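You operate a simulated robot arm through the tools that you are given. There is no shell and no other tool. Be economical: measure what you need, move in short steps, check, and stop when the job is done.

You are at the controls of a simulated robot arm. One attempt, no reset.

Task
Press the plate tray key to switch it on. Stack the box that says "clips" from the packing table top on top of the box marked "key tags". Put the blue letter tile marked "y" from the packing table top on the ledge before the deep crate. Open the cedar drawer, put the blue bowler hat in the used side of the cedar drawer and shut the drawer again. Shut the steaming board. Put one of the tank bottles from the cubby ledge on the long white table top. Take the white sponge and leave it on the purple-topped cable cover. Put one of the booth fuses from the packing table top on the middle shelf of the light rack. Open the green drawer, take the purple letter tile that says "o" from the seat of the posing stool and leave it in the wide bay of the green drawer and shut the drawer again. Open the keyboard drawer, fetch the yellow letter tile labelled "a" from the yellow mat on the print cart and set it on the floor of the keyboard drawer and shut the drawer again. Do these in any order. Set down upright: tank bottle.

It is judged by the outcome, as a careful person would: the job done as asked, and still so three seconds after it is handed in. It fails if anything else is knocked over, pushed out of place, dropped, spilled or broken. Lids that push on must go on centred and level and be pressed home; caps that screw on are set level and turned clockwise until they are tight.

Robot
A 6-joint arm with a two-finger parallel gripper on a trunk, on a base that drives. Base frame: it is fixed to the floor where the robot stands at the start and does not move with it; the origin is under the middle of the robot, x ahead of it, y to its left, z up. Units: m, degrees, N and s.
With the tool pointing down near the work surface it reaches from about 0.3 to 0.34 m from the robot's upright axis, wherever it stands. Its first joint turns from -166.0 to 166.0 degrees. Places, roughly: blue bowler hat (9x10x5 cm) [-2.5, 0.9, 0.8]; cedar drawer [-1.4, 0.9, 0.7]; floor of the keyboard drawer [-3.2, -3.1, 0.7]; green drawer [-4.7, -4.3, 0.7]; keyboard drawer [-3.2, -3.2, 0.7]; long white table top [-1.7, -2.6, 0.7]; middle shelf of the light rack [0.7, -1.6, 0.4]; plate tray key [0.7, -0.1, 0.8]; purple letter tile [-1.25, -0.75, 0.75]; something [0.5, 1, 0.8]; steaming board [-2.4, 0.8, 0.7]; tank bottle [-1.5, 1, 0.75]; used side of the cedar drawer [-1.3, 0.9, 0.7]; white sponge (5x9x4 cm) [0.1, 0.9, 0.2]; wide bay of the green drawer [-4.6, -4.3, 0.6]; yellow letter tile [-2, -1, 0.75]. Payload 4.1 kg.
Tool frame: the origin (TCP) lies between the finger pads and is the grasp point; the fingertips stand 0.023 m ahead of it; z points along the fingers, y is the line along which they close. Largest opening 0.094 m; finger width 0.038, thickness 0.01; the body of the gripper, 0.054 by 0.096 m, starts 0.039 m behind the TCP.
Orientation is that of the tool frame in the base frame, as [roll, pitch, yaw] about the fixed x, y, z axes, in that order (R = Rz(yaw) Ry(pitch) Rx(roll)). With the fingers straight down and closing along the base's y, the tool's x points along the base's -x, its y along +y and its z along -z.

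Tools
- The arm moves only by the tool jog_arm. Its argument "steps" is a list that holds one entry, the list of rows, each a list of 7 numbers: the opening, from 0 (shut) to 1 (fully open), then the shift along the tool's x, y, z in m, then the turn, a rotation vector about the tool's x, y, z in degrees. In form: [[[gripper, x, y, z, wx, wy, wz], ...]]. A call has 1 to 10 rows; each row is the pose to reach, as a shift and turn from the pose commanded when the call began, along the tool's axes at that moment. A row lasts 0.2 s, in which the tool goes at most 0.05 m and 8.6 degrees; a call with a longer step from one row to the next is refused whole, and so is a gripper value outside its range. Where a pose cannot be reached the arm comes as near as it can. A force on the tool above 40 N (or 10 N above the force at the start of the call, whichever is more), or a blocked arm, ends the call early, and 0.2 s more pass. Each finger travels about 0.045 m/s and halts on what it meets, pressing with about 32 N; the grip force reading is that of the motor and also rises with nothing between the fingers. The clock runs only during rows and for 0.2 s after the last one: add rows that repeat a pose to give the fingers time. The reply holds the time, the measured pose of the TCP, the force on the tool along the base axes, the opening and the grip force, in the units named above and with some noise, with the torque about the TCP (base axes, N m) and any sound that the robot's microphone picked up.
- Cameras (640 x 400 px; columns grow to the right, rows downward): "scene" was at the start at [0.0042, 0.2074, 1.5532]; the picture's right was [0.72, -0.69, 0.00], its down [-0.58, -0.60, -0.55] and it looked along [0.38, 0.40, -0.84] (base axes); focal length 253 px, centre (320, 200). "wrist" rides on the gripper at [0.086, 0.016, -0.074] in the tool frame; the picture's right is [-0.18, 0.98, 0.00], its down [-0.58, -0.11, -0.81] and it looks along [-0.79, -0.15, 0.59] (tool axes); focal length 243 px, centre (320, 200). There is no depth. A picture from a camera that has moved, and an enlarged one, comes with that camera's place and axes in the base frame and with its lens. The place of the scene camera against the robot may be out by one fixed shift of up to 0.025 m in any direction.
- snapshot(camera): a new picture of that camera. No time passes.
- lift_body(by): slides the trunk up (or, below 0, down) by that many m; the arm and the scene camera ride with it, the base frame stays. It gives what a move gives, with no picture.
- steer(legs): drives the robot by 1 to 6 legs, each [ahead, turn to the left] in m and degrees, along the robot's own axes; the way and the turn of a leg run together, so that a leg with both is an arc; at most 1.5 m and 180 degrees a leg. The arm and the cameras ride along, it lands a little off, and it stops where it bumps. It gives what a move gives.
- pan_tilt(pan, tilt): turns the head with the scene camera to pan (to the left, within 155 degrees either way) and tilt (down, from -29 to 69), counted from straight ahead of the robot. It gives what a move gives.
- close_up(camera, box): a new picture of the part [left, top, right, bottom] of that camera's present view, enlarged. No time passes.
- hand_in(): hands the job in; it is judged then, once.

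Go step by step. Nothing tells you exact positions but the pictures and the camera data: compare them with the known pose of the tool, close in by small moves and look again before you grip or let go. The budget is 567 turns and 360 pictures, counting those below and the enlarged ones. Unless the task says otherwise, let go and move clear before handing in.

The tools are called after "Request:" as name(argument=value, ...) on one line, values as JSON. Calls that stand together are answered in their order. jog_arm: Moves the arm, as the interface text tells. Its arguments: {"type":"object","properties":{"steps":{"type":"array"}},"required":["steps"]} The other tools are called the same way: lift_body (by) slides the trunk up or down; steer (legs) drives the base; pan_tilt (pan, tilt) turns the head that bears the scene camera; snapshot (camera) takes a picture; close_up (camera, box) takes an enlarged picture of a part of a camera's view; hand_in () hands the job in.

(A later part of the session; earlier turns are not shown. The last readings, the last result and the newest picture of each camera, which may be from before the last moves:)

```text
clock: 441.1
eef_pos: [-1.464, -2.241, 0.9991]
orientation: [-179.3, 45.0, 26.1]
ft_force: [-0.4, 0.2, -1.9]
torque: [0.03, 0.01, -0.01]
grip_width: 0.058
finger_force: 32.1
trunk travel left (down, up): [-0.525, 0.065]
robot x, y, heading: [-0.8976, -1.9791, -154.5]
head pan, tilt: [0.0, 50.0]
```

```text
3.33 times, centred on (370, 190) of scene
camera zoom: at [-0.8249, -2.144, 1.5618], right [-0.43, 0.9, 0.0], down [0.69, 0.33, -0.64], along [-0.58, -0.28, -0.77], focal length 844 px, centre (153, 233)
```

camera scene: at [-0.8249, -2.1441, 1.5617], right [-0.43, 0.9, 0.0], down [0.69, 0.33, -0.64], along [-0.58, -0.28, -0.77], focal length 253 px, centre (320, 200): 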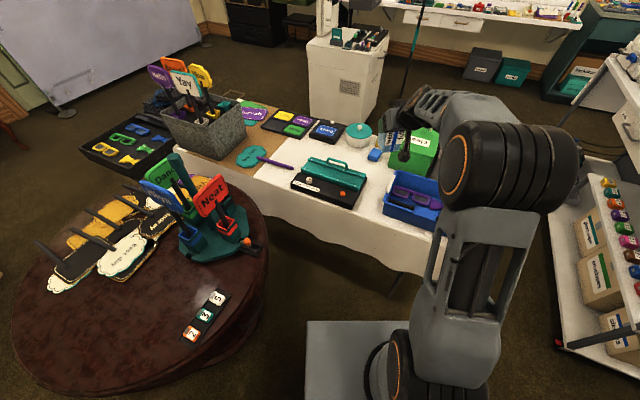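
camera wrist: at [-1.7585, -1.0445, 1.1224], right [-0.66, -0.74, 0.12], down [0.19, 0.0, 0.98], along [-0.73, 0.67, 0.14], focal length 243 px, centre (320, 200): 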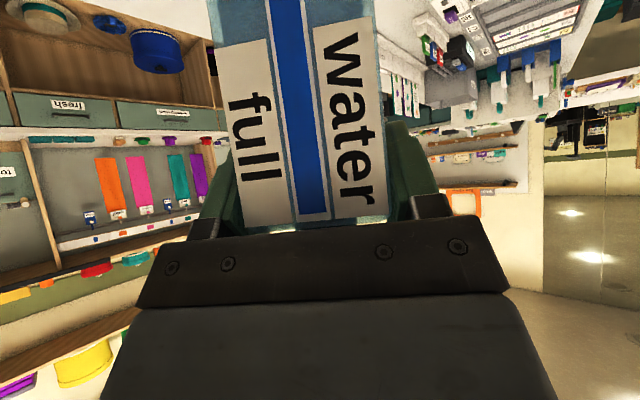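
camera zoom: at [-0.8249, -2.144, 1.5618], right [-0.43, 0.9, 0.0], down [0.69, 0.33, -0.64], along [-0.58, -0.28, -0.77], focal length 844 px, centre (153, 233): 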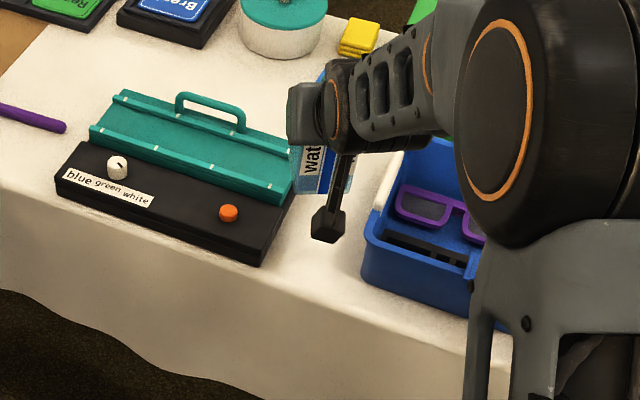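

Request:
jog_arm(steps=[[[0, 0, 0.002, 0, 4.7, 0, 4.7], [0, 0, 0.004, 0, 9.4, 0, 9.4], [0, 0, 0.006, 0, 14.1, 0, 14.1], [0, 0, 0.006, 0, 14.1, 0, 14.1]]])

```text
clock: 442.1
eef_pos: [-1.461, -2.2468, 1.0002]
orientation: [-179.1, 45.1, 6.2]
ft_force: [0.0, -0.8, -1.8]
torque: [0.01, -0.05, 0.03]
grip_width: 0.0578
finger_force: 32.3
out of reach, approached as far as the arm can: row 1, 2
trunk travel left (down, up): [-0.525, 0.065]
robot x, y, heading: [-0.8973, -1.9731, -154.6]
head pan, tilt: [0.0, 50.0]
```

Request:
jog_arm(steps=[[[0, 0.025, 0, 0.025, 0, 0, 0], [0, 0.05, 0, 0.05, 0, 0, 0], [0, 0.075, 0, 0.075, 0, 0, 0], [0, 0.1, 0, 0.1, 0, 0, 0], [0, 0.1, 0, 0.1, 0, 0, 0]]])

Request:
close_up(camera="scene", box=[280, 130, 460, 250])

Request:
snapshot(camera="wrist")

```text
clock: 443.3
eef_pos: [-1.4614, -2.2461, 0.8577]
orientation: [-179.3, 45.1, 6.1]
ft_force: [-0.1, 0.0, -1.9]
torque: [-0.01, 0.0, 0.0]
grip_width: 0.0578
finger_force: 31.9
trunk travel left (down, up): [-0.525, 0.065]
robot x, y, heading: [-0.8942, -1.9759, -154.6]
head pan, tilt: [0.0, 50.0]
```

```text
3.33 times, centred on (370, 190) of scene
camera zoom: at [-0.8251, -2.1441, 1.5618], right [-0.43, 0.9, 0.0], down [0.69, 0.33, -0.64], along [-0.58, -0.28, -0.77], focal length 844 px, centre (153, 233)
```

zoom: 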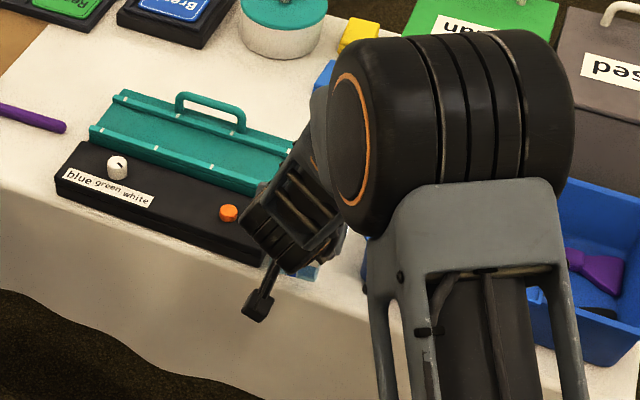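

```text
153 pictures are left
camera wrist: at [-1.3473, -2.2508, 0.8489], right [-0.03, -0.99, 0.12], down [0.15, 0.12, 0.98], along [-0.99, 0.05, 0.15], focal length 243 px, centre (320, 200)
```

wrist: 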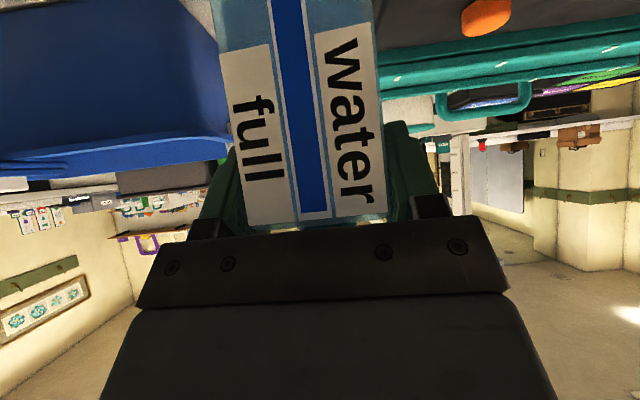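

Request:
jog_arm(steps=[[[0, 0, 0.004, 0, 0, 0, 0], [0, 0, 0.008, 0, 0, 0, 0], [0, 0.0014, 0.008, 0.0014, 0, 0, 0], [0, 0.0028, 0.008, 0.0028, 0, 0, 0], [0, 0.0042, 0.008, 0.0042, 0, 0, 0]]])

Request:
snapshot(camera="wrist")

```text
clock: 444.5
eef_pos: [-1.4611, -2.2522, 0.8525]
orientation: [-179.3, 45.1, 6.2]
ft_force: [0.4, 0.0, -2.2]
torque: [0.01, -0.02, 0.02]
grip_width: 0.0577
finger_force: 32.2
trunk travel left (down, up): [-0.525, 0.065]
robot x, y, heading: [-0.8978, -1.9793, -154.3]
head pan, tilt: [0.0, 50.0]
```

```text
152 pictures are left
camera wrist: at [-1.3471, -2.259, 0.8436], right [-0.03, -0.99, 0.12], down [0.15, 0.12, 0.98], along [-0.99, 0.05, 0.15], focal length 243 px, centre (320, 200)
```

wrist: 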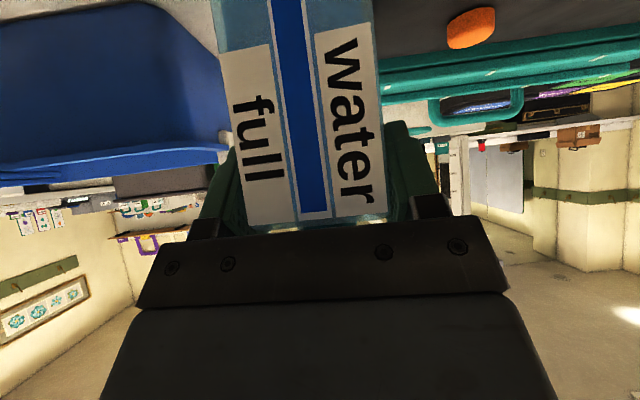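

Request:
jog_arm(steps=[[[0, 0.0011, 0, 0.0011, 0, 0, 0], [0, 0.0022, 0, 0.0022, 0, 0, 0], [0, 0.0033, 0, 0.0033, 0, 0, 0], [0, 0.0044, 0, 0.0044, 0, 0, 0]]])

Request:
jog_arm(steps=[[[0, 0.0011, 0, 0.0011, 0, 0, 0], [0, 0.0022, 0, 0.0022, 0, 0, 0], [0, 0.0033, 0, 0.0033, 0, 0, 0]]])

```text
clock: 445.5
eef_pos: [-1.461, -2.2529, 0.8464]
orientation: [-179.3, 45.2, 6.0]
ft_force: [0.2, -0.4, -3.4]
torque: [0.04, 0.01, 0.0]
grip_width: 0.0581
finger_force: 31.8
trunk travel left (down, up): [-0.525, 0.065]
robot x, y, heading: [-0.8961, -1.9777, -154.7]
head pan, tilt: [0.0, 50.0]
```

```text
clock: 446.3
eef_pos: [-1.4616, -2.2533, 0.8425]
orientation: [-179.3, 45.2, 6.1]
ft_force: [0.8, 0.0, -2.0]
torque: [0.0, 0.02, 0.0]
grip_width: 0.0578
finger_force: 31.6
trunk travel left (down, up): [-0.525, 0.065]
robot x, y, heading: [-0.8929, -1.9777, -154.7]
head pan, tilt: [0.0, 50.0]
```

Request:
jog_arm(steps=[[[0, 0.0014, 0, 0.0014, 0, 0, 0], [0, 0.0028, 0, 0.0028, 0, 0, 0], [0, 0.0042, 0, 0.0042, 0, 0, 0], [0, 0.0056, 0, 0.0056, 0, 0, 0]]])

Request:
jog_arm(steps=[[[0, 0.0014, 0, 0.0014, 0, 0, 0], [0, 0.0028, 0, 0.0028, 0, 0, 0], [0, 0.0042, 0, 0.0042, 0, 0, 0]]])

Request:
snapshot(camera="wrist")

```text
clock: 447.3
eef_pos: [-1.4619, -2.2548, 0.8348]
orientation: [-179.3, 45.1, 6.1]
ft_force: [-0.2, -0.2, -2.9]
torque: [0.0, -0.02, 0.01]
grip_width: 0.0579
finger_force: 31.8
trunk travel left (down, up): [-0.525, 0.065]
robot x, y, heading: [-0.8955, -1.9795, -154.3]
head pan, tilt: [0.0, 50.0]
```

```text
clock: 448.1
eef_pos: [-1.4625, -2.2544, 0.8282]
orientation: [-179.3, 45.1, 6.1]
ft_force: [-0.3, -0.7, -1.4]
torque: [-0.01, 0.04, 0.03]
grip_width: 0.0577
finger_force: 32.0
trunk travel left (down, up): [-0.525, 0.065]
robot x, y, heading: [-0.8947, -1.9767, -154.4]
head pan, tilt: [0.0, 50.0]
```

```text
151 pictures are left
camera wrist: at [-1.347, -2.2592, 0.8187], right [-0.03, -0.99, 0.12], down [0.15, 0.12, 0.98], along [-0.99, 0.05, 0.15], focal length 243 px, centre (320, 200)
```

wrist: 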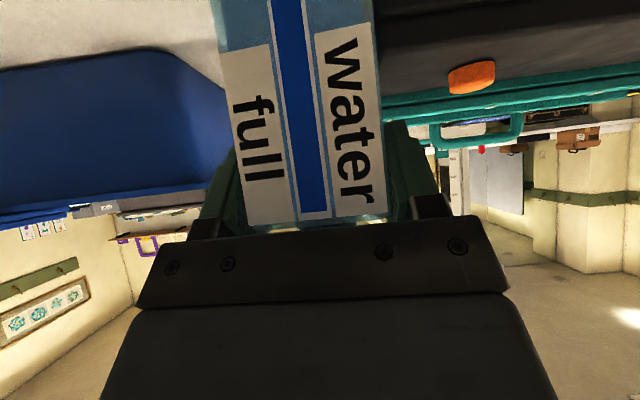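

Request:
jog_arm(steps=[[[0, 0.0014, 0, 0.0014, 0, 0, 0], [0, 0.0028, 0, 0.0028, 0, 0, 0], [0, 0.0035, 0, 0.0035, 0, 0, 0]]])

Request:
jog_arm(steps=[[[0, 0.0014, 0, 0.0014, 0, 0, 0], [0, 0.0028, 0, 0.0028, 0, 0, 0], [0, 0.0035, 0, 0.0035, 0, 0, 0]]])

Request:
jog_arm(steps=[[[0, 0.0014, 0, 0.0014, 0, 0, 0], [0, 0.0028, 0, 0.0028, 0, 0, 0], [0, 0.0035, 0, 0.0035, 0, 0, 0]]])

```text
clock: 448.9
eef_pos: [-1.461, -2.2545, 0.8245]
orientation: [-179.4, 45.2, 6.1]
ft_force: [2.7, 1.6, 7.3]
torque: [-0.17, -0.36, 0.08]
grip_width: 0.0577
finger_force: 32.5
trunk travel left (down, up): [-0.525, 0.065]
robot x, y, heading: [-0.8941, -1.9764, -154.6]
head pan, tilt: [0.0, 50.0]
```

```text
clock: 449.7
eef_pos: [-1.4628, -2.2549, 0.8219]
orientation: [-179.5, 45.5, 6.0]
ft_force: [-1.4, -0.5, 23.6]
torque: [-0.75, 0.02, -0.11]
grip_width: 0.0578
finger_force: 32.0
trunk travel left (down, up): [-0.525, 0.065]
robot x, y, heading: [-0.8965, -1.979, -154.8]
head pan, tilt: [0.0, 50.0]
```

```text
clock: 450.4
eef_pos: [-1.4627, -2.2544, 0.8193]
orientation: [-179.7, 45.8, 5.6]
ft_force: [3.7, 2.9, 15.1]
torque: [-0.43, -0.57, -0.06]
grip_width: 0.0582
finger_force: 31.9
trunk travel left (down, up): [-0.525, 0.065]
robot x, y, heading: [-0.8961, -1.9774, -154.5]
head pan, tilt: [0.0, 50.0]
stopped in row 3: the force on the tool passed its limit (the readings are from after the stop); the commanded pose is now the measured one
```

The gap here is too tight. New plan: set the bottle back on the cart, regrip it from above with a vertical tool, and place it from the table's open west side.

Request:
jog_arm(steps=[[[0, -0.03, 0, -0.03, 0, 0, 0], [0, -0.06, 0, -0.06, 0, 0, 0], [0, -0.09, 0, -0.09, 0, 0, 0], [0, -0.12, 0, -0.12, 0, 0, 0], [0, -0.15, 0, -0.15, 0, 0, 0], [0, -0.18, 0, -0.18, 0, 0, 0], [0, -0.21, 0, -0.21, 0, 0, 0]]])

Request:
close_up(camera="scene", box=[280, 100, 480, 260])

Request:
steer(legs=[[0, -130.5], [0.53, 0], [0, 105], [0.65, 0], [0, -44]])

Request:
snapshot(camera="scene")

```text
clock: 452.0
eef_pos: [-1.4611, -2.2566, 1.1147]
orientation: [-179.5, 45.6, 5.9]
ft_force: [-0.3, -0.5, -2.9]
torque: [0.0, -0.02, -0.02]
grip_width: 0.0576
finger_force: 32.0
trunk travel left (down, up): [-0.525, 0.065]
robot x, y, heading: [-0.8953, -1.9784, -154.8]
head pan, tilt: [0.0, 50.0]
```

```text
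2.50 times, centred on (380, 180) of scene
camera zoom: at [-0.8246, -2.1439, 1.5617], right [-0.43, 0.9, 0.0], down [0.69, 0.33, -0.64], along [-0.58, -0.28, -0.77], focal length 633 px, centre (170, 250)
```

zoom: 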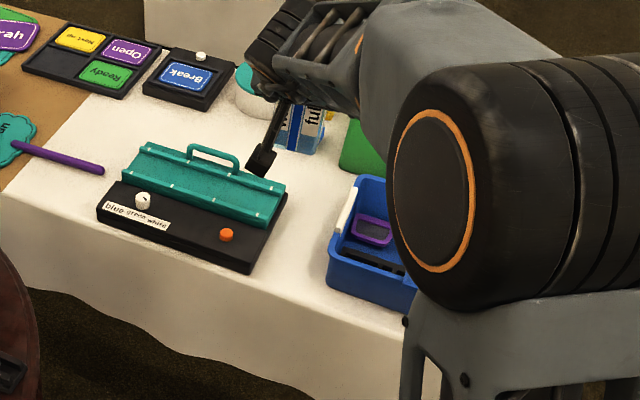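

```text
clock: 470.1
eef_pos: [-1.8911, -1.0628, 1.115]
orientation: [-179.6, 45.5, -62.2]
ft_force: [-0.7, 0.0, -2.0]
torque: [-0.02, -0.02, -0.02]
grip_width: 0.0577
finger_force: 32.0
trunk travel left (down, up): [-0.525, 0.065]
robot x, y, heading: [-1.4194, -1.485, 137.4]
head pan, tilt: [0.0, 50.0]
```

```text
149 pictures are left
camera scene: at [-1.5298, -1.6021, 1.5618], right [0.68, 0.73, 0.0], down [0.56, -0.52, -0.64], along [-0.47, 0.44, -0.77], focal length 253 px, centre (320, 200)
```

scene: 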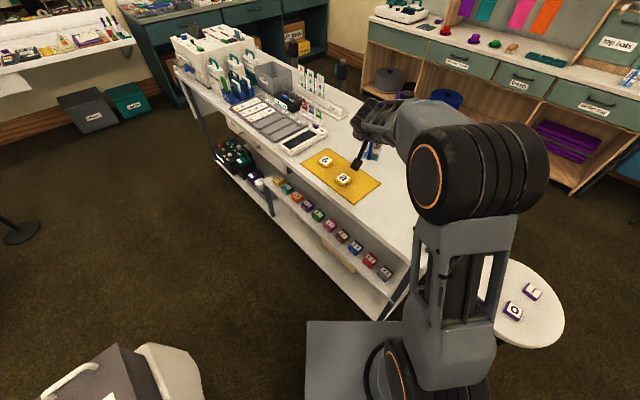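

Looking again at that last view, the gap is wide enough (about 0.1 m) if centred at y ≈ -2.235; I was about 2 cm too far south. I'll return and place it there.

Request:
steer(legs=[[0, 42.6], [-0.63, 0], [0, -105], [-0.5, 0], [0, 130.5]])

Request:
close_up(camera="scene", box=[280, 120, 460, 260])

```text
clock: 487.9
eef_pos: [-1.4917, -2.2373, 1.1137]
orientation: [-179.5, 45.6, 5.3]
ft_force: [0.6, 0.2, -1.6]
torque: [0.01, -0.05, 0.05]
grip_width: 0.0579
finger_force: 32.4
trunk travel left (down, up): [-0.525, 0.065]
robot x, y, heading: [-0.9256, -1.9639, -155.1]
head pan, tilt: [0.0, 50.0]
```

```text
2.86 times, centred on (370, 190) of scene
camera zoom: at [-0.8549, -2.1308, 1.5617], right [-0.42, 0.91, 0.0], down [0.7, 0.32, -0.64], along [-0.58, -0.27, -0.77], focal length 723 px, centre (177, 229)
```

zoom: 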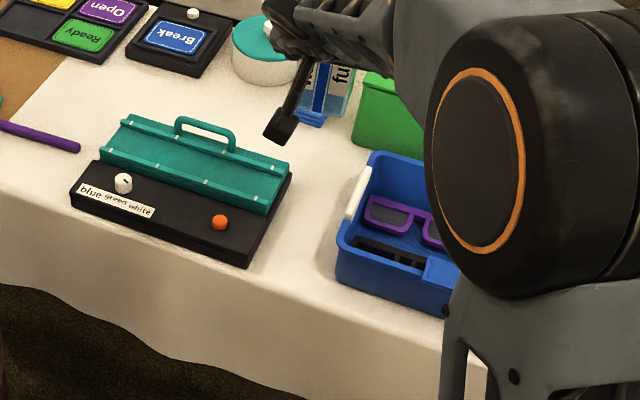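

By this view the box and tray are clear of the bottle at y ≈ -2.247, so that earlier contact was the table itself (z ≈ 0.74). I'll lower it again there.

Request:
jog_arm(steps=[[[0, 0.02, 0.0127, -0.02, 0, 0, 0], [0, 0.05, 0.0127, 0.01, 0, 0, 0], [0, 0.08, 0.0127, 0.04, 0, 0, 0], [0, 0.11, 0.0127, 0.07, 0, 0, 0], [0, 0.14, 0.0127, 0.1, 0, 0, 0], [0, 0.17, 0.0127, 0.128, 0, 0, 0], [0, 0.1988, 0.0127, 0.1543, 0, 0, 0], [0, 0.1988, 0.0127, 0.1543, 0, 0, 0]]])

Request:
snapshot(camera="wrist")

Request:
close_up(camera="scene", box=[280, 120, 460, 260])

```text
clock: 489.7
eef_pos: [-1.4625, -2.245, 0.8656]
orientation: [-179.5, 45.5, 5.3]
ft_force: [-0.3, -0.9, -3.3]
torque: [-0.01, 0.02, 0.03]
grip_width: 0.0579
finger_force: 31.9
trunk travel left (down, up): [-0.525, 0.065]
robot x, y, heading: [-0.9285, -1.966, -155.2]
head pan, tilt: [0.0, 50.0]
```

```text
147 pictures are left
camera wrist: at [-1.3484, -2.2525, 0.8553], right [-0.04, -0.99, 0.13], down [0.16, 0.12, 0.98], along [-0.99, 0.06, 0.15], focal length 243 px, centre (320, 200)
```

wrist: 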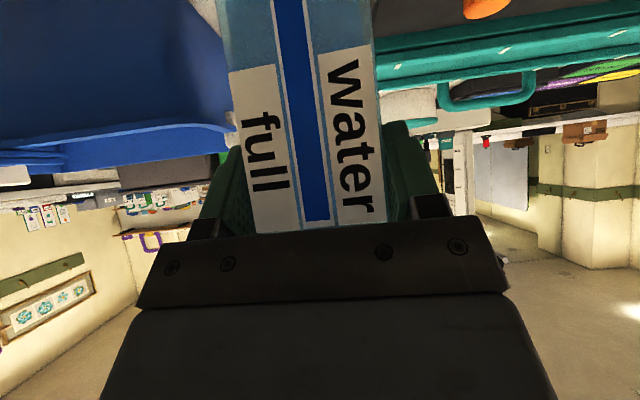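

```text
2.86 times, centred on (370, 190) of scene
camera zoom: at [-0.8551, -2.1309, 1.5618], right [-0.42, 0.91, 0.0], down [0.7, 0.32, -0.64], along [-0.58, -0.27, -0.77], focal length 723 px, centre (177, 229)
```

zoom: 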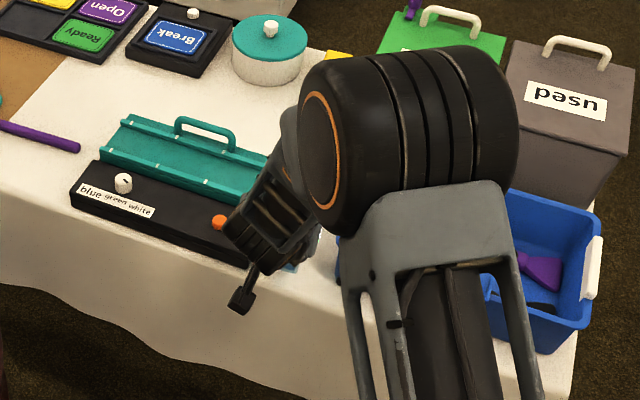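

Request:
jog_arm(steps=[[[0, 0.01, 0, 0.0098, 0, 0, 0], [0, 0.02, 0, 0.0196, 0, 0, 0], [0, 0.0255, 0, 0.025, 0, 0, 0]]])

Request:
jog_arm(steps=[[[0, 0.001, 0, 0.001, 0, 0, 0], [0, 0.002, 0, 0.002, 0, 0, 0]]])

Request:
jog_arm(steps=[[[0, 0.001, 0, 0.001, 0, 0, 0], [0, 0.002, 0, 0.002, 0, 0, 0]]])

```text
clock: 490.5
eef_pos: [-1.4623, -2.2442, 0.8289]
orientation: [-179.5, 45.5, 5.3]
ft_force: [0.0, 1.2, -2.7]
torque: [0.02, -0.03, -0.02]
grip_width: 0.0579
finger_force: 32.8
trunk travel left (down, up): [-0.525, 0.065]
robot x, y, heading: [-0.9259, -1.965, -155.2]
head pan, tilt: [0.0, 50.0]
```

```text
clock: 491.1
eef_pos: [-1.4633, -2.2447, 0.8267]
orientation: [-179.4, 45.5, 5.4]
ft_force: [-0.2, -1.1, -3.1]
torque: [-0.01, -0.03, 0.0]
grip_width: 0.0579
finger_force: 32.3
trunk travel left (down, up): [-0.525, 0.065]
robot x, y, heading: [-0.9258, -1.9658, -155.4]
head pan, tilt: [0.0, 50.0]
```

```text
clock: 491.7
eef_pos: [-1.4611, -2.2453, 0.8236]
orientation: [-179.5, 45.6, 5.3]
ft_force: [-0.2, 0.5, -2.2]
torque: [-0.03, -0.02, -0.01]
grip_width: 0.0579
finger_force: 31.6
trunk travel left (down, up): [-0.525, 0.065]
robot x, y, heading: [-0.9265, -1.9608, -155.1]
head pan, tilt: [0.0, 50.0]
```

Request:
jog_arm(steps=[[[0, 0.001, 0, 0.001, 0, 0, 0], [0, 0.002, 0, 0.002, 0, 0, 0]]])

Request:
jog_arm(steps=[[[0, 0.001, 0, 0.001, 0, 0, 0], [0, 0.002, 0, 0.002, 0, 0, 0]]])

```text
clock: 492.3
eef_pos: [-1.4622, -2.2462, 0.8204]
orientation: [-179.6, 45.6, 5.4]
ft_force: [0.3, 1.2, -2.1]
torque: [-0.03, 0.0, 0.01]
grip_width: 0.0577
finger_force: 32.1
trunk travel left (down, up): [-0.525, 0.065]
robot x, y, heading: [-0.9247, -1.9628, -155.1]
head pan, tilt: [0.0, 50.0]
```

```text
clock: 492.9
eef_pos: [-1.4623, -2.245, 0.8201]
orientation: [-179.7, 45.8, 5.2]
ft_force: [5.5, 0.4, 15.5]
torque: [-0.43, -0.52, 0.13]
grip_width: 0.058
finger_force: 32.1
trunk travel left (down, up): [-0.525, 0.065]
robot x, y, heading: [-0.9238, -1.9645, -155.0]
head pan, tilt: [0.0, 50.0]
```

Request:
jog_arm(steps=[[[0, -0.0008, 0, -0.0008, 0, 0, 0], [0.4, -0.0008, 0, -0.0008, 0, 0, 0], [0.68, -0.0008, 0, -0.0008, 0, 0, 0], [0.68, -0.0008, 0, -0.0008, 0, 0, 0]]])

Request:
snapshot(camera="wrist")

Request:
close_up(camera="scene", box=[280, 120, 460, 260])

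```text
clock: 493.9
eef_pos: [-1.462, -2.2457, 0.8185]
orientation: [-179.6, 45.5, 5.4]
ft_force: [0.4, 0.7, 0.1]
torque: [-0.01, 0.02, 0.01]
grip_width: 0.064
finger_force: 0.1
trunk travel left (down, up): [-0.525, 0.065]
robot x, y, heading: [-0.9264, -1.9645, -155.4]
head pan, tilt: [0.0, 50.0]
```

```text
145 pictures are left
camera wrist: at [-1.3481, -2.2517, 0.808], right [-0.04, -0.99, 0.13], down [0.16, 0.12, 0.98], along [-0.99, 0.06, 0.15], focal length 243 px, centre (320, 200)
```

wrist: 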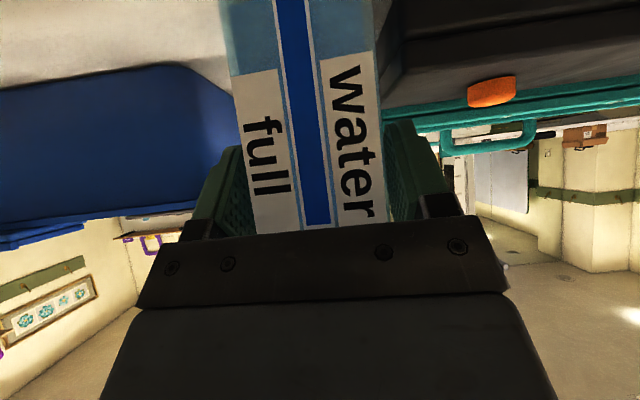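

```text
2.86 times, centred on (370, 190) of scene
camera zoom: at [-0.8548, -2.1307, 1.5617], right [-0.42, 0.91, 0.0], down [0.7, 0.32, -0.64], along [-0.58, -0.27, -0.77], focal length 723 px, centre (177, 229)
```

zoom: 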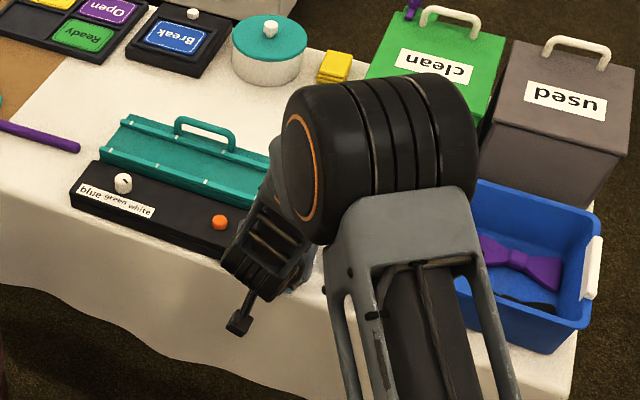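

Request:
jog_arm(steps=[[[0.7, 0, 0, -0.015, 0, 0, 0], [0.7, 0, 0, -0.035, 0, 0, 0], [0.7, 0, 0, -0.06, 0, 0, 0], [0.7, 0, 0, -0.1, 0, 0, 0], [0.7, 0, 0, -0.14, 0, 0, 0], [0.7, -0.04, 0, -0.17, 0, 0, 0], [0.7, -0.08, 0, -0.2, 0, 0, 0]]])

Request:
snapshot(camera="wrist")

Request:
close_up(camera="scene", box=[280, 120, 460, 260])

```text
clock: 495.5
eef_pos: [-1.3752, -2.2396, 1.017]
orientation: [-179.6, 45.6, 5.4]
ft_force: [-0.7, 0.0, -0.5]
torque: [0.02, -0.03, 0.0]
grip_width: 0.0661
finger_force: 0.0
trunk travel left (down, up): [-0.525, 0.065]
robot x, y, heading: [-0.9261, -1.9619, -155.2]
head pan, tilt: [0.0, 50.0]
```

```text
143 pictures are left
camera wrist: at [-1.2617, -2.2461, 1.0068], right [-0.04, -0.99, 0.13], down [0.16, 0.12, 0.98], along [-0.99, 0.06, 0.15], focal length 243 px, centre (320, 200)
```

wrist: 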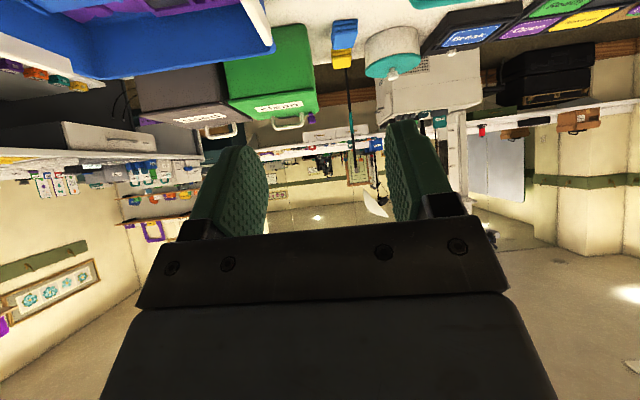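

```text
2.86 times, centred on (370, 190) of scene
camera zoom: at [-0.8546, -2.1303, 1.5617], right [-0.42, 0.91, 0.0], down [0.69, 0.32, -0.64], along [-0.58, -0.27, -0.77], focal length 723 px, centre (177, 229)
```

zoom: 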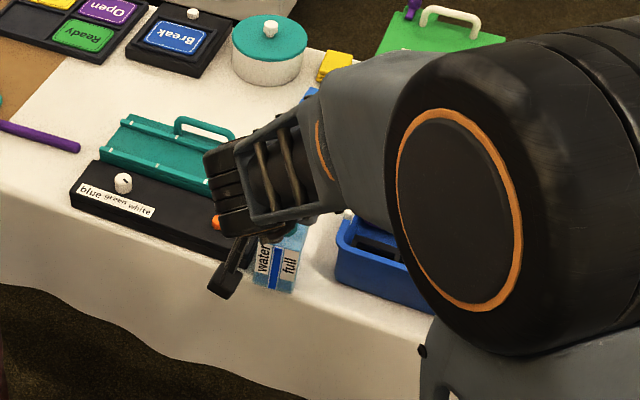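

The bottle stands upright on the white table. Next I'll drive round to the keyboard drawer cabinet near (-3.2, -3.2).

Request:
jog_arm(steps=[[[0.7, -0.03, 0, -0.03, 0, 0, 0], [0.7, -0.06, 0, -0.06, 0, 0, 0], [0.7, -0.08, 0, -0.09, 0, 0, 0]]])

Request:
steer(legs=[[0, -130], [0.5, 0], [0, 105], [1.0, 0], [0.8, 0]])

Request:
pan_tilt(pan=60, tilt=30)

Request:
snapshot(camera="scene")

Request:
pan_tilt(pan=5, tilt=30)

Request:
snapshot(camera="scene")

```text
clock: 496.3
eef_pos: [-1.3678, -2.2391, 1.1375]
orientation: [-179.5, 45.5, 5.3]
ft_force: [-0.1, -0.7, 0.5]
torque: [0.01, -0.02, -0.01]
grip_width: 0.0655
finger_force: 0.1
trunk travel left (down, up): [-0.525, 0.065]
robot x, y, heading: [-0.922, -1.9607, -155.1]
head pan, tilt: [0.0, 50.0]
```

```text
clock: 517.7
eef_pos: [-3.0969, -1.5748, 1.1351]
orientation: [-179.5, 45.5, -18.8]
ft_force: [0.4, 0.2, -0.4]
torque: [0.01, -0.03, -0.02]
grip_width: 0.0657
finger_force: 0.0
trunk travel left (down, up): [-0.525, 0.065]
robot x, y, heading: [-2.5829, -1.5051, -179.1]
head pan, tilt: [0.0, 50.0]
```

```text
clock: 519.0
eef_pos: [-3.0963, -1.5751, 1.1355]
orientation: [-179.5, 45.5, -18.8]
ft_force: [-0.1, -1.0, 0.1]
torque: [-0.01, 0.03, 0.01]
grip_width: 0.0657
finger_force: 0.0
trunk travel left (down, up): [-0.525, 0.065]
robot x, y, heading: [-2.5803, -1.5055, -179.5]
head pan, tilt: [60.0, 30.0]
```

```text
141 pictures are left
camera scene: at [-2.5462, -1.7584, 1.5913], right [-0.87, 0.49, 0.0], down [0.24, 0.44, -0.87], along [-0.42, -0.76, -0.5], focal length 253 px, centre (320, 200)
```

scene: 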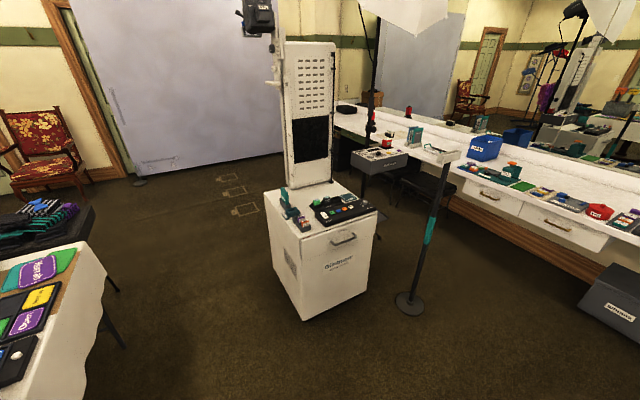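

```text
clock: 520.2
eef_pos: [-3.0968, -1.5749, 1.1346]
orientation: [-179.5, 45.7, -18.8]
ft_force: [-0.5, 0.1, 0.2]
torque: [0.0, 0.02, 0.01]
grip_width: 0.066
finger_force: 0.0
trunk travel left (down, up): [-0.525, 0.065]
robot x, y, heading: [-2.5806, -1.5035, -179.2]
head pan, tilt: [5.0, 30.0]
```

```text
140 pictures are left
camera scene: at [-2.5919, -1.6886, 1.5913], right [-0.1, 0.99, 0.0], down [0.5, 0.05, -0.87], along [-0.86, -0.09, -0.5], focal length 253 px, centre (320, 200)
```

scene: 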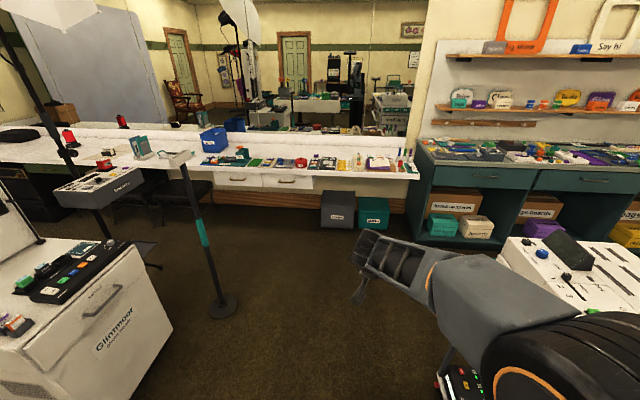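

Request:
steer(legs=[[0, 36.5], [0.8, 0], [0, 52.7]])

Request:
pan_tilt(pan=0, tilt=45)

Request:
snapshot(camera="scene")

Request:
close_up(camera="scene", box=[220, 120, 420, 320])

```text
clock: 528.6
eef_pos: [-3.1429, -2.5112, 1.1362]
orientation: [-179.5, 45.6, 71.3]
ft_force: [0.8, 0.4, 0.2]
torque: [-0.04, -0.02, -0.05]
grip_width: 0.0659
finger_force: 0.1
trunk travel left (down, up): [-0.525, 0.065]
robot x, y, heading: [-3.2165, -1.994, -89.1]
head pan, tilt: [5.0, 30.0]
```

```text
clock: 529.4
eef_pos: [-3.1419, -2.5109, 1.1371]
orientation: [-179.5, 45.6, 71.3]
ft_force: [-1.1, 0.0, -0.3]
torque: [-0.03, 0.0, 0.02]
grip_width: 0.0657
finger_force: 0.0
trunk travel left (down, up): [-0.525, 0.065]
robot x, y, heading: [-3.2155, -1.9924, -89.3]
head pan, tilt: [0.0, 45.0]
```

```text
139 pictures are left
camera scene: at [-3.0322, -2.0228, 1.5687], right [-1.0, -0.01, 0.0], down [-0.01, 0.71, -0.71], along [0.01, -0.71, -0.71], focal length 253 px, centre (320, 200)
```

scene: 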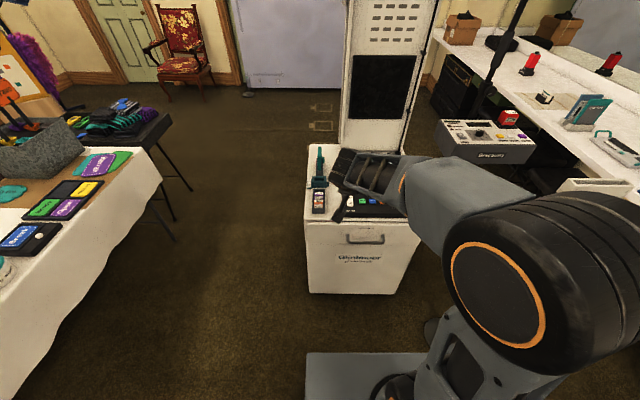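

```text
2.00 times, centred on (320, 220) of scene
camera zoom: at [-3.0322, -2.0228, 1.5687], right [-1.0, -0.01, 0.0], down [-0.01, 0.71, -0.71], along [0.01, -0.71, -0.71], focal length 506 px, centre (320, 160)
```

zoom: 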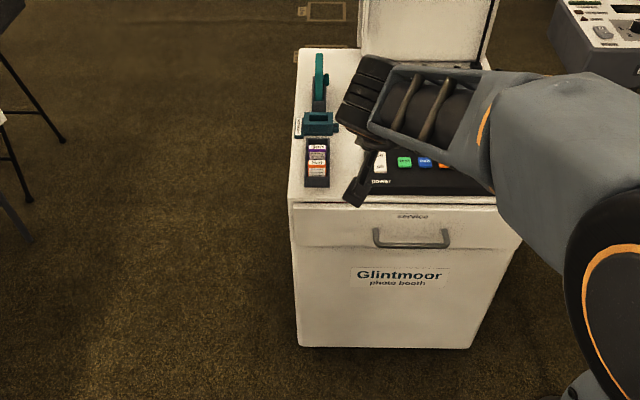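

Request:
close_up(camera="scene", box=[335, 215, 415, 265])

Request:
pan_tilt(pan=-40, tilt=25)

Request:
snapshot(camera="scene")

```text
8.00 times, centred on (375, 240) of scene
camera zoom: at [-3.0322, -2.0228, 1.5687], right [-1.0, -0.01, 0.0], down [-0.01, 0.71, -0.71], along [0.01, -0.71, -0.71], focal length 2025 px, centre (-120, -120)
```

zoom: 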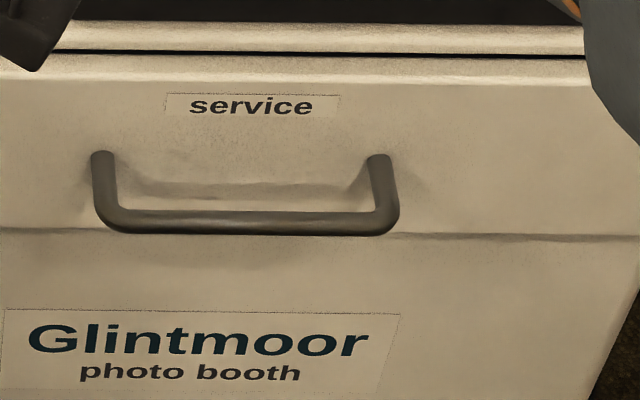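

```text
clock: 530.5
eef_pos: [-3.1439, -2.511, 1.1359]
orientation: [-179.4, 45.6, 71.3]
ft_force: [-0.1, 0.4, 0.0]
torque: [-0.03, 0.0, -0.03]
grip_width: 0.0659
finger_force: 0.0
trunk travel left (down, up): [-0.525, 0.065]
robot x, y, heading: [-3.2136, -1.9928, -89.3]
head pan, tilt: [-40.0, 25.0]
```

```text
136 pictures are left
camera scene: at [-3.0915, -2.0129, 1.5992], right [-0.78, 0.63, 0.0], down [0.27, 0.33, -0.91], along [-0.57, -0.7, -0.42], focal length 253 px, centre (320, 200)
```

scene: 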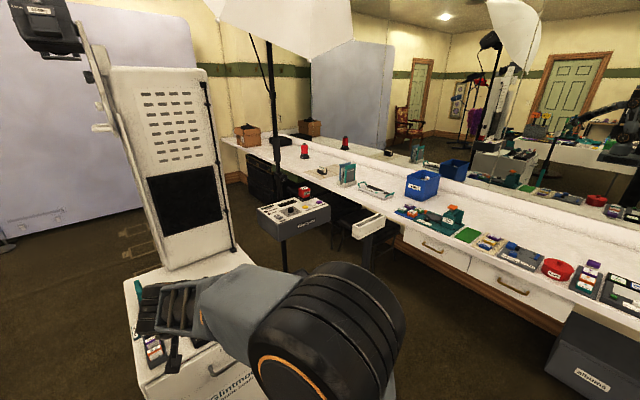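

The "service" drawer on the photo booth cabinet is the keyboard drawer; its handle is at about (-3.23, -2.73, 0.6). I'll lower the trunk a little, turn the tool and approach the handle.

Request:
lift_body(by=-0.15)

Request:
jog_arm(steps=[[[0.7, 0.0165, -0.009, 0.012, 0, 0, 8.5], [0.7, 0.033, -0.018, 0.023, 0, 0, 17], [0.7, 0.05, -0.028, 0.035, 0, 0, 25.5], [0.7, 0.066, -0.037, 0.047, 0, 0, 34], [0.7, 0.083, -0.046, 0.058, 0, 0, 42.5], [0.7, 0.099, -0.055, 0.07, 0, 0, 51], [0.7, 0.116, -0.064, 0.082, 0, 0, 59.5], [0.7, 0.132, -0.074, 0.094, 0, 0, 68], [0.7, 0.149, -0.083, 0.105, 0, 0, 76.5], [0.7, 0.1654, -0.092, 0.117, 0, 0, 85]]])

Request:
snapshot(camera="wrist")

```text
clock: 532.2
eef_pos: [-3.1425, -2.5109, 0.986]
orientation: [-179.4, 45.6, 71.3]
ft_force: [0.4, 0.3, -0.5]
torque: [0.0, -0.03, -0.02]
grip_width: 0.0658
finger_force: 0.0
trunk travel left (down, up): [-0.375, 0.215]
robot x, y, heading: [-3.2163, -1.9979, -89.3]
head pan, tilt: [-40.0, 25.0]
```

```text
clock: 534.4
eef_pos: [-3.2196, -2.4499, 0.7857]
orientation: [134.6, 3.9, -15.6]
ft_force: [0.3, 0.3, -0.1]
torque: [-0.02, -0.03, 0.0]
grip_width: 0.066
finger_force: 0.2
trunk travel left (down, up): [-0.375, 0.215]
robot x, y, heading: [-3.2118, -1.9896, -89.1]
head pan, tilt: [-40.0, 25.0]
```

```text
135 pictures are left
camera wrist: at [-3.1223, -2.4345, 0.843], right [-0.32, -0.63, 0.71], down [-0.35, 0.77, 0.53], along [-0.88, -0.08, -0.47], focal length 243 px, centre (320, 200)
```

wrist: 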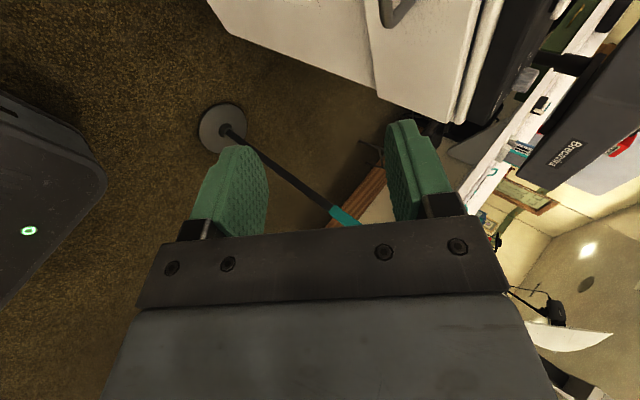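

Request:
jog_arm(steps=[[[0.7, 0.006, -0.007, 0.034, -6, 3.1, -0.9], [0.7, 0.013, -0.014, 0.068, -12, 6.2, -1.8], [0.6, 0.019, -0.02, 0.103, -18, 9.4, -2.6], [0.6, 0.026, -0.027, 0.137, -24, 12.5, -3.5], [0.6, 0.032, -0.034, 0.171, -29.9, 15.6, -4.4], [0.6, 0.032, -0.034, 0.171, -29.9, 15.6, -4.4]]])

Request:
snapshot(camera="wrist")

Request:
pan_tilt(pan=0, tilt=45)

Request:
snapshot(camera="scene")

```text
clock: 535.8
eef_pos: [-3.2244, -2.5514, 0.6397]
orientation: [104.9, 0.0, 0.0]
ft_force: [-1.0, -0.4, 0.1]
torque: [0.01, 0.02, -0.01]
grip_width: 0.0565
finger_force: 0.0
trunk travel left (down, up): [-0.375, 0.215]
robot x, y, heading: [-3.2125, -1.9927, -89.5]
head pan, tilt: [-40.0, 25.0]
```

```text
134 pictures are left
camera wrist: at [-3.1388, -2.4839, 0.674], right [-0.18, -0.25, 0.95], down [-0.58, 0.81, 0.1], along [-0.79, -0.53, -0.3], focal length 243 px, centre (320, 200)
```

wrist: 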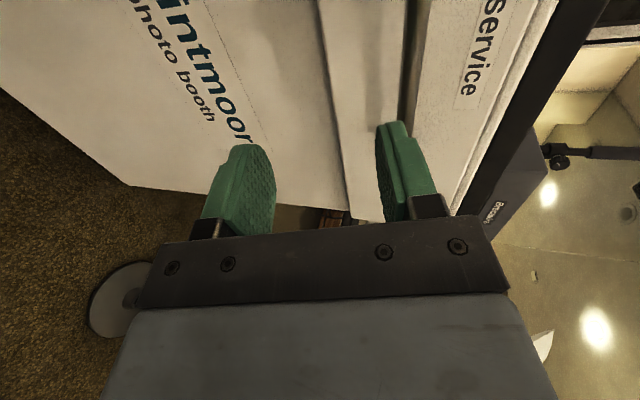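

```text
clock: 536.9
eef_pos: [-3.2255, -2.5518, 0.6394]
orientation: [104.9, 0.1, 0.0]
ft_force: [0.1, 0.5, 0.2]
torque: [-0.01, -0.03, -0.04]
grip_width: 0.0565
finger_force: 0.1
trunk travel left (down, up): [-0.375, 0.215]
robot x, y, heading: [-3.2153, -1.9971, -89.0]
head pan, tilt: [0.0, 45.0]
```

```text
133 pictures are left
camera scene: at [-3.0323, -2.0228, 1.4187], right [-1.0, -0.01, 0.0], down [-0.01, 0.71, -0.71], along [0.01, -0.71, -0.71], focal length 253 px, centre (320, 200)
```

scene: 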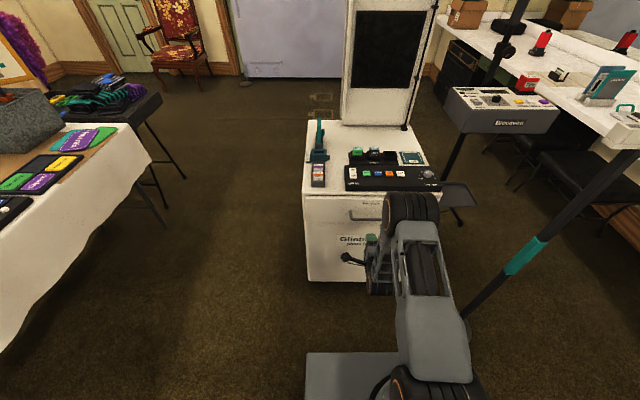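

Request:
close_up(camera="wrist", box=[320, 0, 520, 140])

Request:
close_up(camera="scene", box=[290, 170, 450, 290])

```text
2.86 times, centred on (420, 70) of wrist
camera zoom: at [-3.1388, -2.4838, 0.6743], right [-0.18, -0.25, 0.95], down [-0.58, 0.81, 0.1], along [-0.79, -0.53, -0.3], focal length 693 px, centre (34, 571)
```

zoom: 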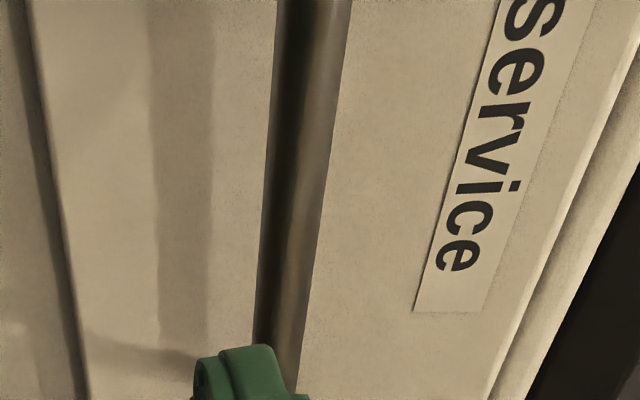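

```text
3.33 times, centred on (370, 230) of scene
camera zoom: at [-3.0323, -2.0228, 1.4187], right [-1.0, -0.01, 0.0], down [-0.01, 0.71, -0.71], along [0.01, -0.71, -0.71], focal length 844 px, centre (153, 100)
```

zoom: 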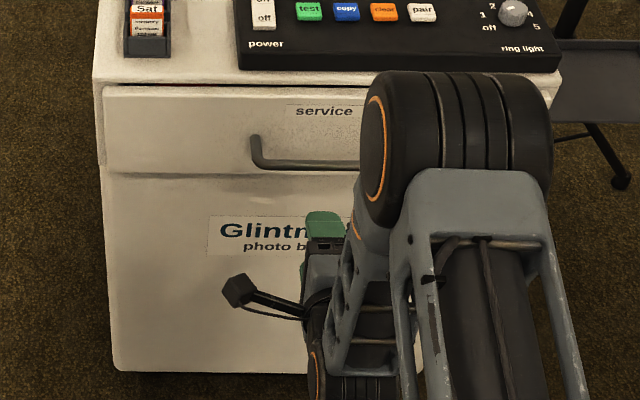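

The bar is at z ≈ 0.675, y ≈ -2.63. I'll align height and look again.

Request:
jog_arm(steps=[[[0.5, 0.01, 0.018, -0.005, 0, 0, 0], [0.5, 0.02, 0.0367, -0.01, 0, 0, 0], [0.5, 0.02, 0.0367, -0.01, 0, 0, 0]]])

Request:
snapshot(camera="wrist")

```text
clock: 537.7
eef_pos: [-3.2058, -2.5498, 0.6784]
orientation: [105.0, 0.0, -0.1]
ft_force: [-0.5, 0.6, 0.5]
torque: [0.02, -0.01, 0.02]
grip_width: 0.0467
finger_force: 0.1
trunk travel left (down, up): [-0.375, 0.215]
robot x, y, heading: [-3.2161, -1.9969, -89.3]
head pan, tilt: [0.0, 45.0]
```

```text
130 pictures are left
camera wrist: at [-3.1189, -2.4823, 0.7128], right [-0.18, -0.25, 0.95], down [-0.58, 0.81, 0.1], along [-0.79, -0.53, -0.3], focal length 243 px, centre (320, 200)
```

wrist: 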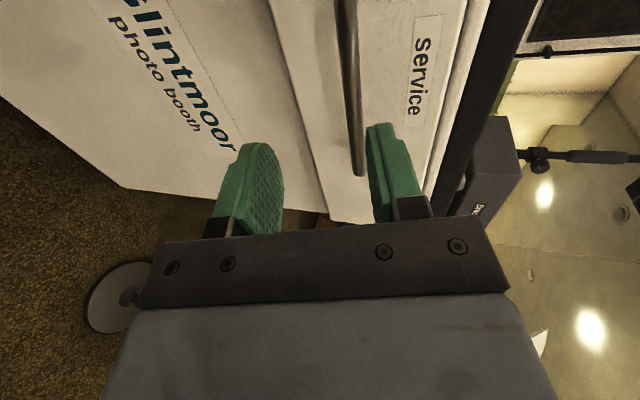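

Request:
jog_arm(steps=[[[0.45, 0.003, 0.008, 0.025, 0, 0, 0], [0.45, 0.005, 0.014, 0.045, 0, 0, 0], [0.45, 0.005, 0.018, 0.057, 0, 0, 0], [0.45, 0.005, 0.018, 0.057, 0, 0, 0]]])

Request:
snapshot(camera="wrist")

```text
clock: 538.7
eef_pos: [-3.2004, -2.6095, 0.6804]
orientation: [105.0, 0.0, 0.0]
ft_force: [1.2, -0.2, -0.1]
torque: [0.03, 0.01, 0.0]
grip_width: 0.0426
finger_force: 0.1
trunk travel left (down, up): [-0.375, 0.215]
robot x, y, heading: [-3.213, -1.9917, -89.6]
head pan, tilt: [0.0, 45.0]
```

```text
129 pictures are left
camera wrist: at [-3.1145, -2.5424, 0.7153], right [-0.18, -0.25, 0.95], down [-0.58, 0.81, 0.1], along [-0.79, -0.53, -0.3], focal length 243 px, centre (320, 200)
```

wrist: 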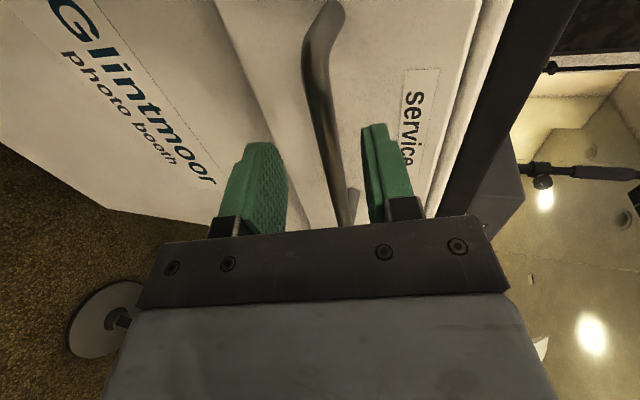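

Request:
jog_arm(steps=[[[0.45, 0, 0.005, 0.005, 0, 0, 0], [0.2, 0, 0.005, 0.005, 0, 0, 0], [0, 0, 0.005, 0.005, 0, 0, 0], [0, 0, 0.005, 0.005, 0, 0, 0]]])

Request:
jog_arm(steps=[[[0, 0, -0.005, -0.02, 0, 0, 0], [0, 0, -0.01, -0.04, 0, 0, 0], [0, 0, -0.016, -0.06, 0, 0, 0], [0, 0, -0.021, -0.08, 0, 0, 0], [0, 0, -0.026, -0.1, 0, 0, 0]]])

Request:
snapshot(camera="scene")

```text
clock: 539.7
eef_pos: [-3.1996, -2.6174, 0.6849]
orientation: [105.0, -0.1, 0.0]
ft_force: [0.2, 0.1, 0.1]
torque: [-0.03, -0.01, 0.01]
grip_width: 0.0
finger_force: 29.4
trunk travel left (down, up): [-0.375, 0.215]
robot x, y, heading: [-3.2153, -1.9938, -89.3]
head pan, tilt: [0.0, 45.0]
```

```text
clock: 540.9
eef_pos: [-3.199, -2.5133, 0.6847]
orientation: [105.0, 0.0, 0.1]
ft_force: [0.4, -1.0, 0.7]
torque: [-0.01, -0.03, 0.02]
grip_width: 0.0001
finger_force: 31.9
trunk travel left (down, up): [-0.375, 0.215]
robot x, y, heading: [-3.2142, -1.994, -89.2]
head pan, tilt: [0.0, 45.0]
```

```text
128 pictures are left
camera scene: at [-3.0322, -2.0229, 1.4187], right [-1.0, -0.01, 0.0], down [-0.01, 0.71, -0.71], along [0.01, -0.71, -0.71], focal length 253 px, centre (320, 200)
```

scene: 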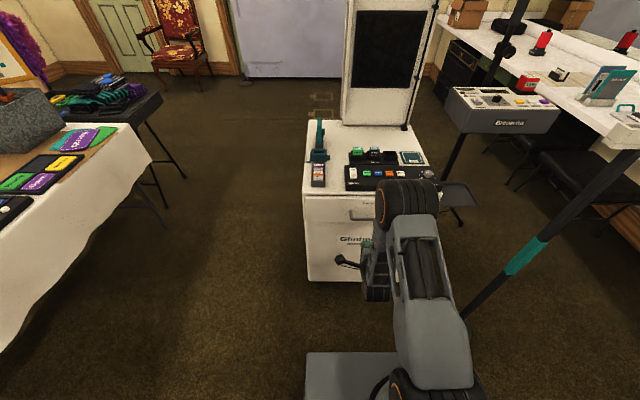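

It missed; the bar is deeper. I'll open and go further in.

Request:
jog_arm(steps=[[[0.45, 0, 0, 0, 0, 0, 0], [0.45, 0, 0, 0, 0, 0, 0], [0.45, 0, 0.008, 0.03, 0, 0, 0], [0.45, 0, 0.016, 0.06, 0, 0, 0], [0.45, 0, 0.025, 0.09, 0, 0, 0], [0.45, 0, 0.03, 0.11, 0, 0, 0], [0.45, 0, 0.03, 0.11, 0, 0, 0]]])

Request:
snapshot(camera="wrist")

```text
clock: 542.5
eef_pos: [-3.1989, -2.6267, 0.6857]
orientation: [105.0, 0.0, 0.0]
ft_force: [-0.1, 0.1, -0.4]
torque: [-0.03, 0.02, 0.01]
grip_width: 0.0423
finger_force: 0.0
trunk travel left (down, up): [-0.375, 0.215]
robot x, y, heading: [-3.2116, -1.9946, -89.2]
head pan, tilt: [0.0, 45.0]
```

```text
127 pictures are left
camera wrist: at [-3.1138, -2.5595, 0.7206], right [-0.18, -0.25, 0.95], down [-0.58, 0.81, 0.1], along [-0.79, -0.53, -0.3], focal length 243 px, centre (320, 200)
```

wrist: 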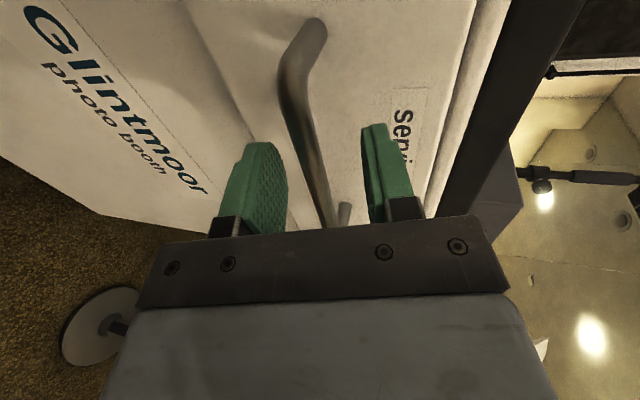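

Request:
jog_arm(steps=[[[0.45, 0, -0.002, 0.004, 0, 0, 0], [0.2, 0, -0.002, 0.004, 0, 0, 0], [0, 0, -0.002, 0.004, 0, 0, 0], [0, 0, -0.002, 0.004, 0, 0, 0]]])

```text
clock: 543.5
eef_pos: [-3.2004, -2.6302, 0.6799]
orientation: [105.5, -0.1, -0.1]
ft_force: [0.8, 4.0, -18.3]
torque: [0.33, 0.33, 0.15]
grip_width: 0.0131
finger_force: 45.1
trunk travel left (down, up): [-0.375, 0.215]
robot x, y, heading: [-3.2156, -1.9902, -88.8]
head pan, tilt: [0.0, 45.0]
```

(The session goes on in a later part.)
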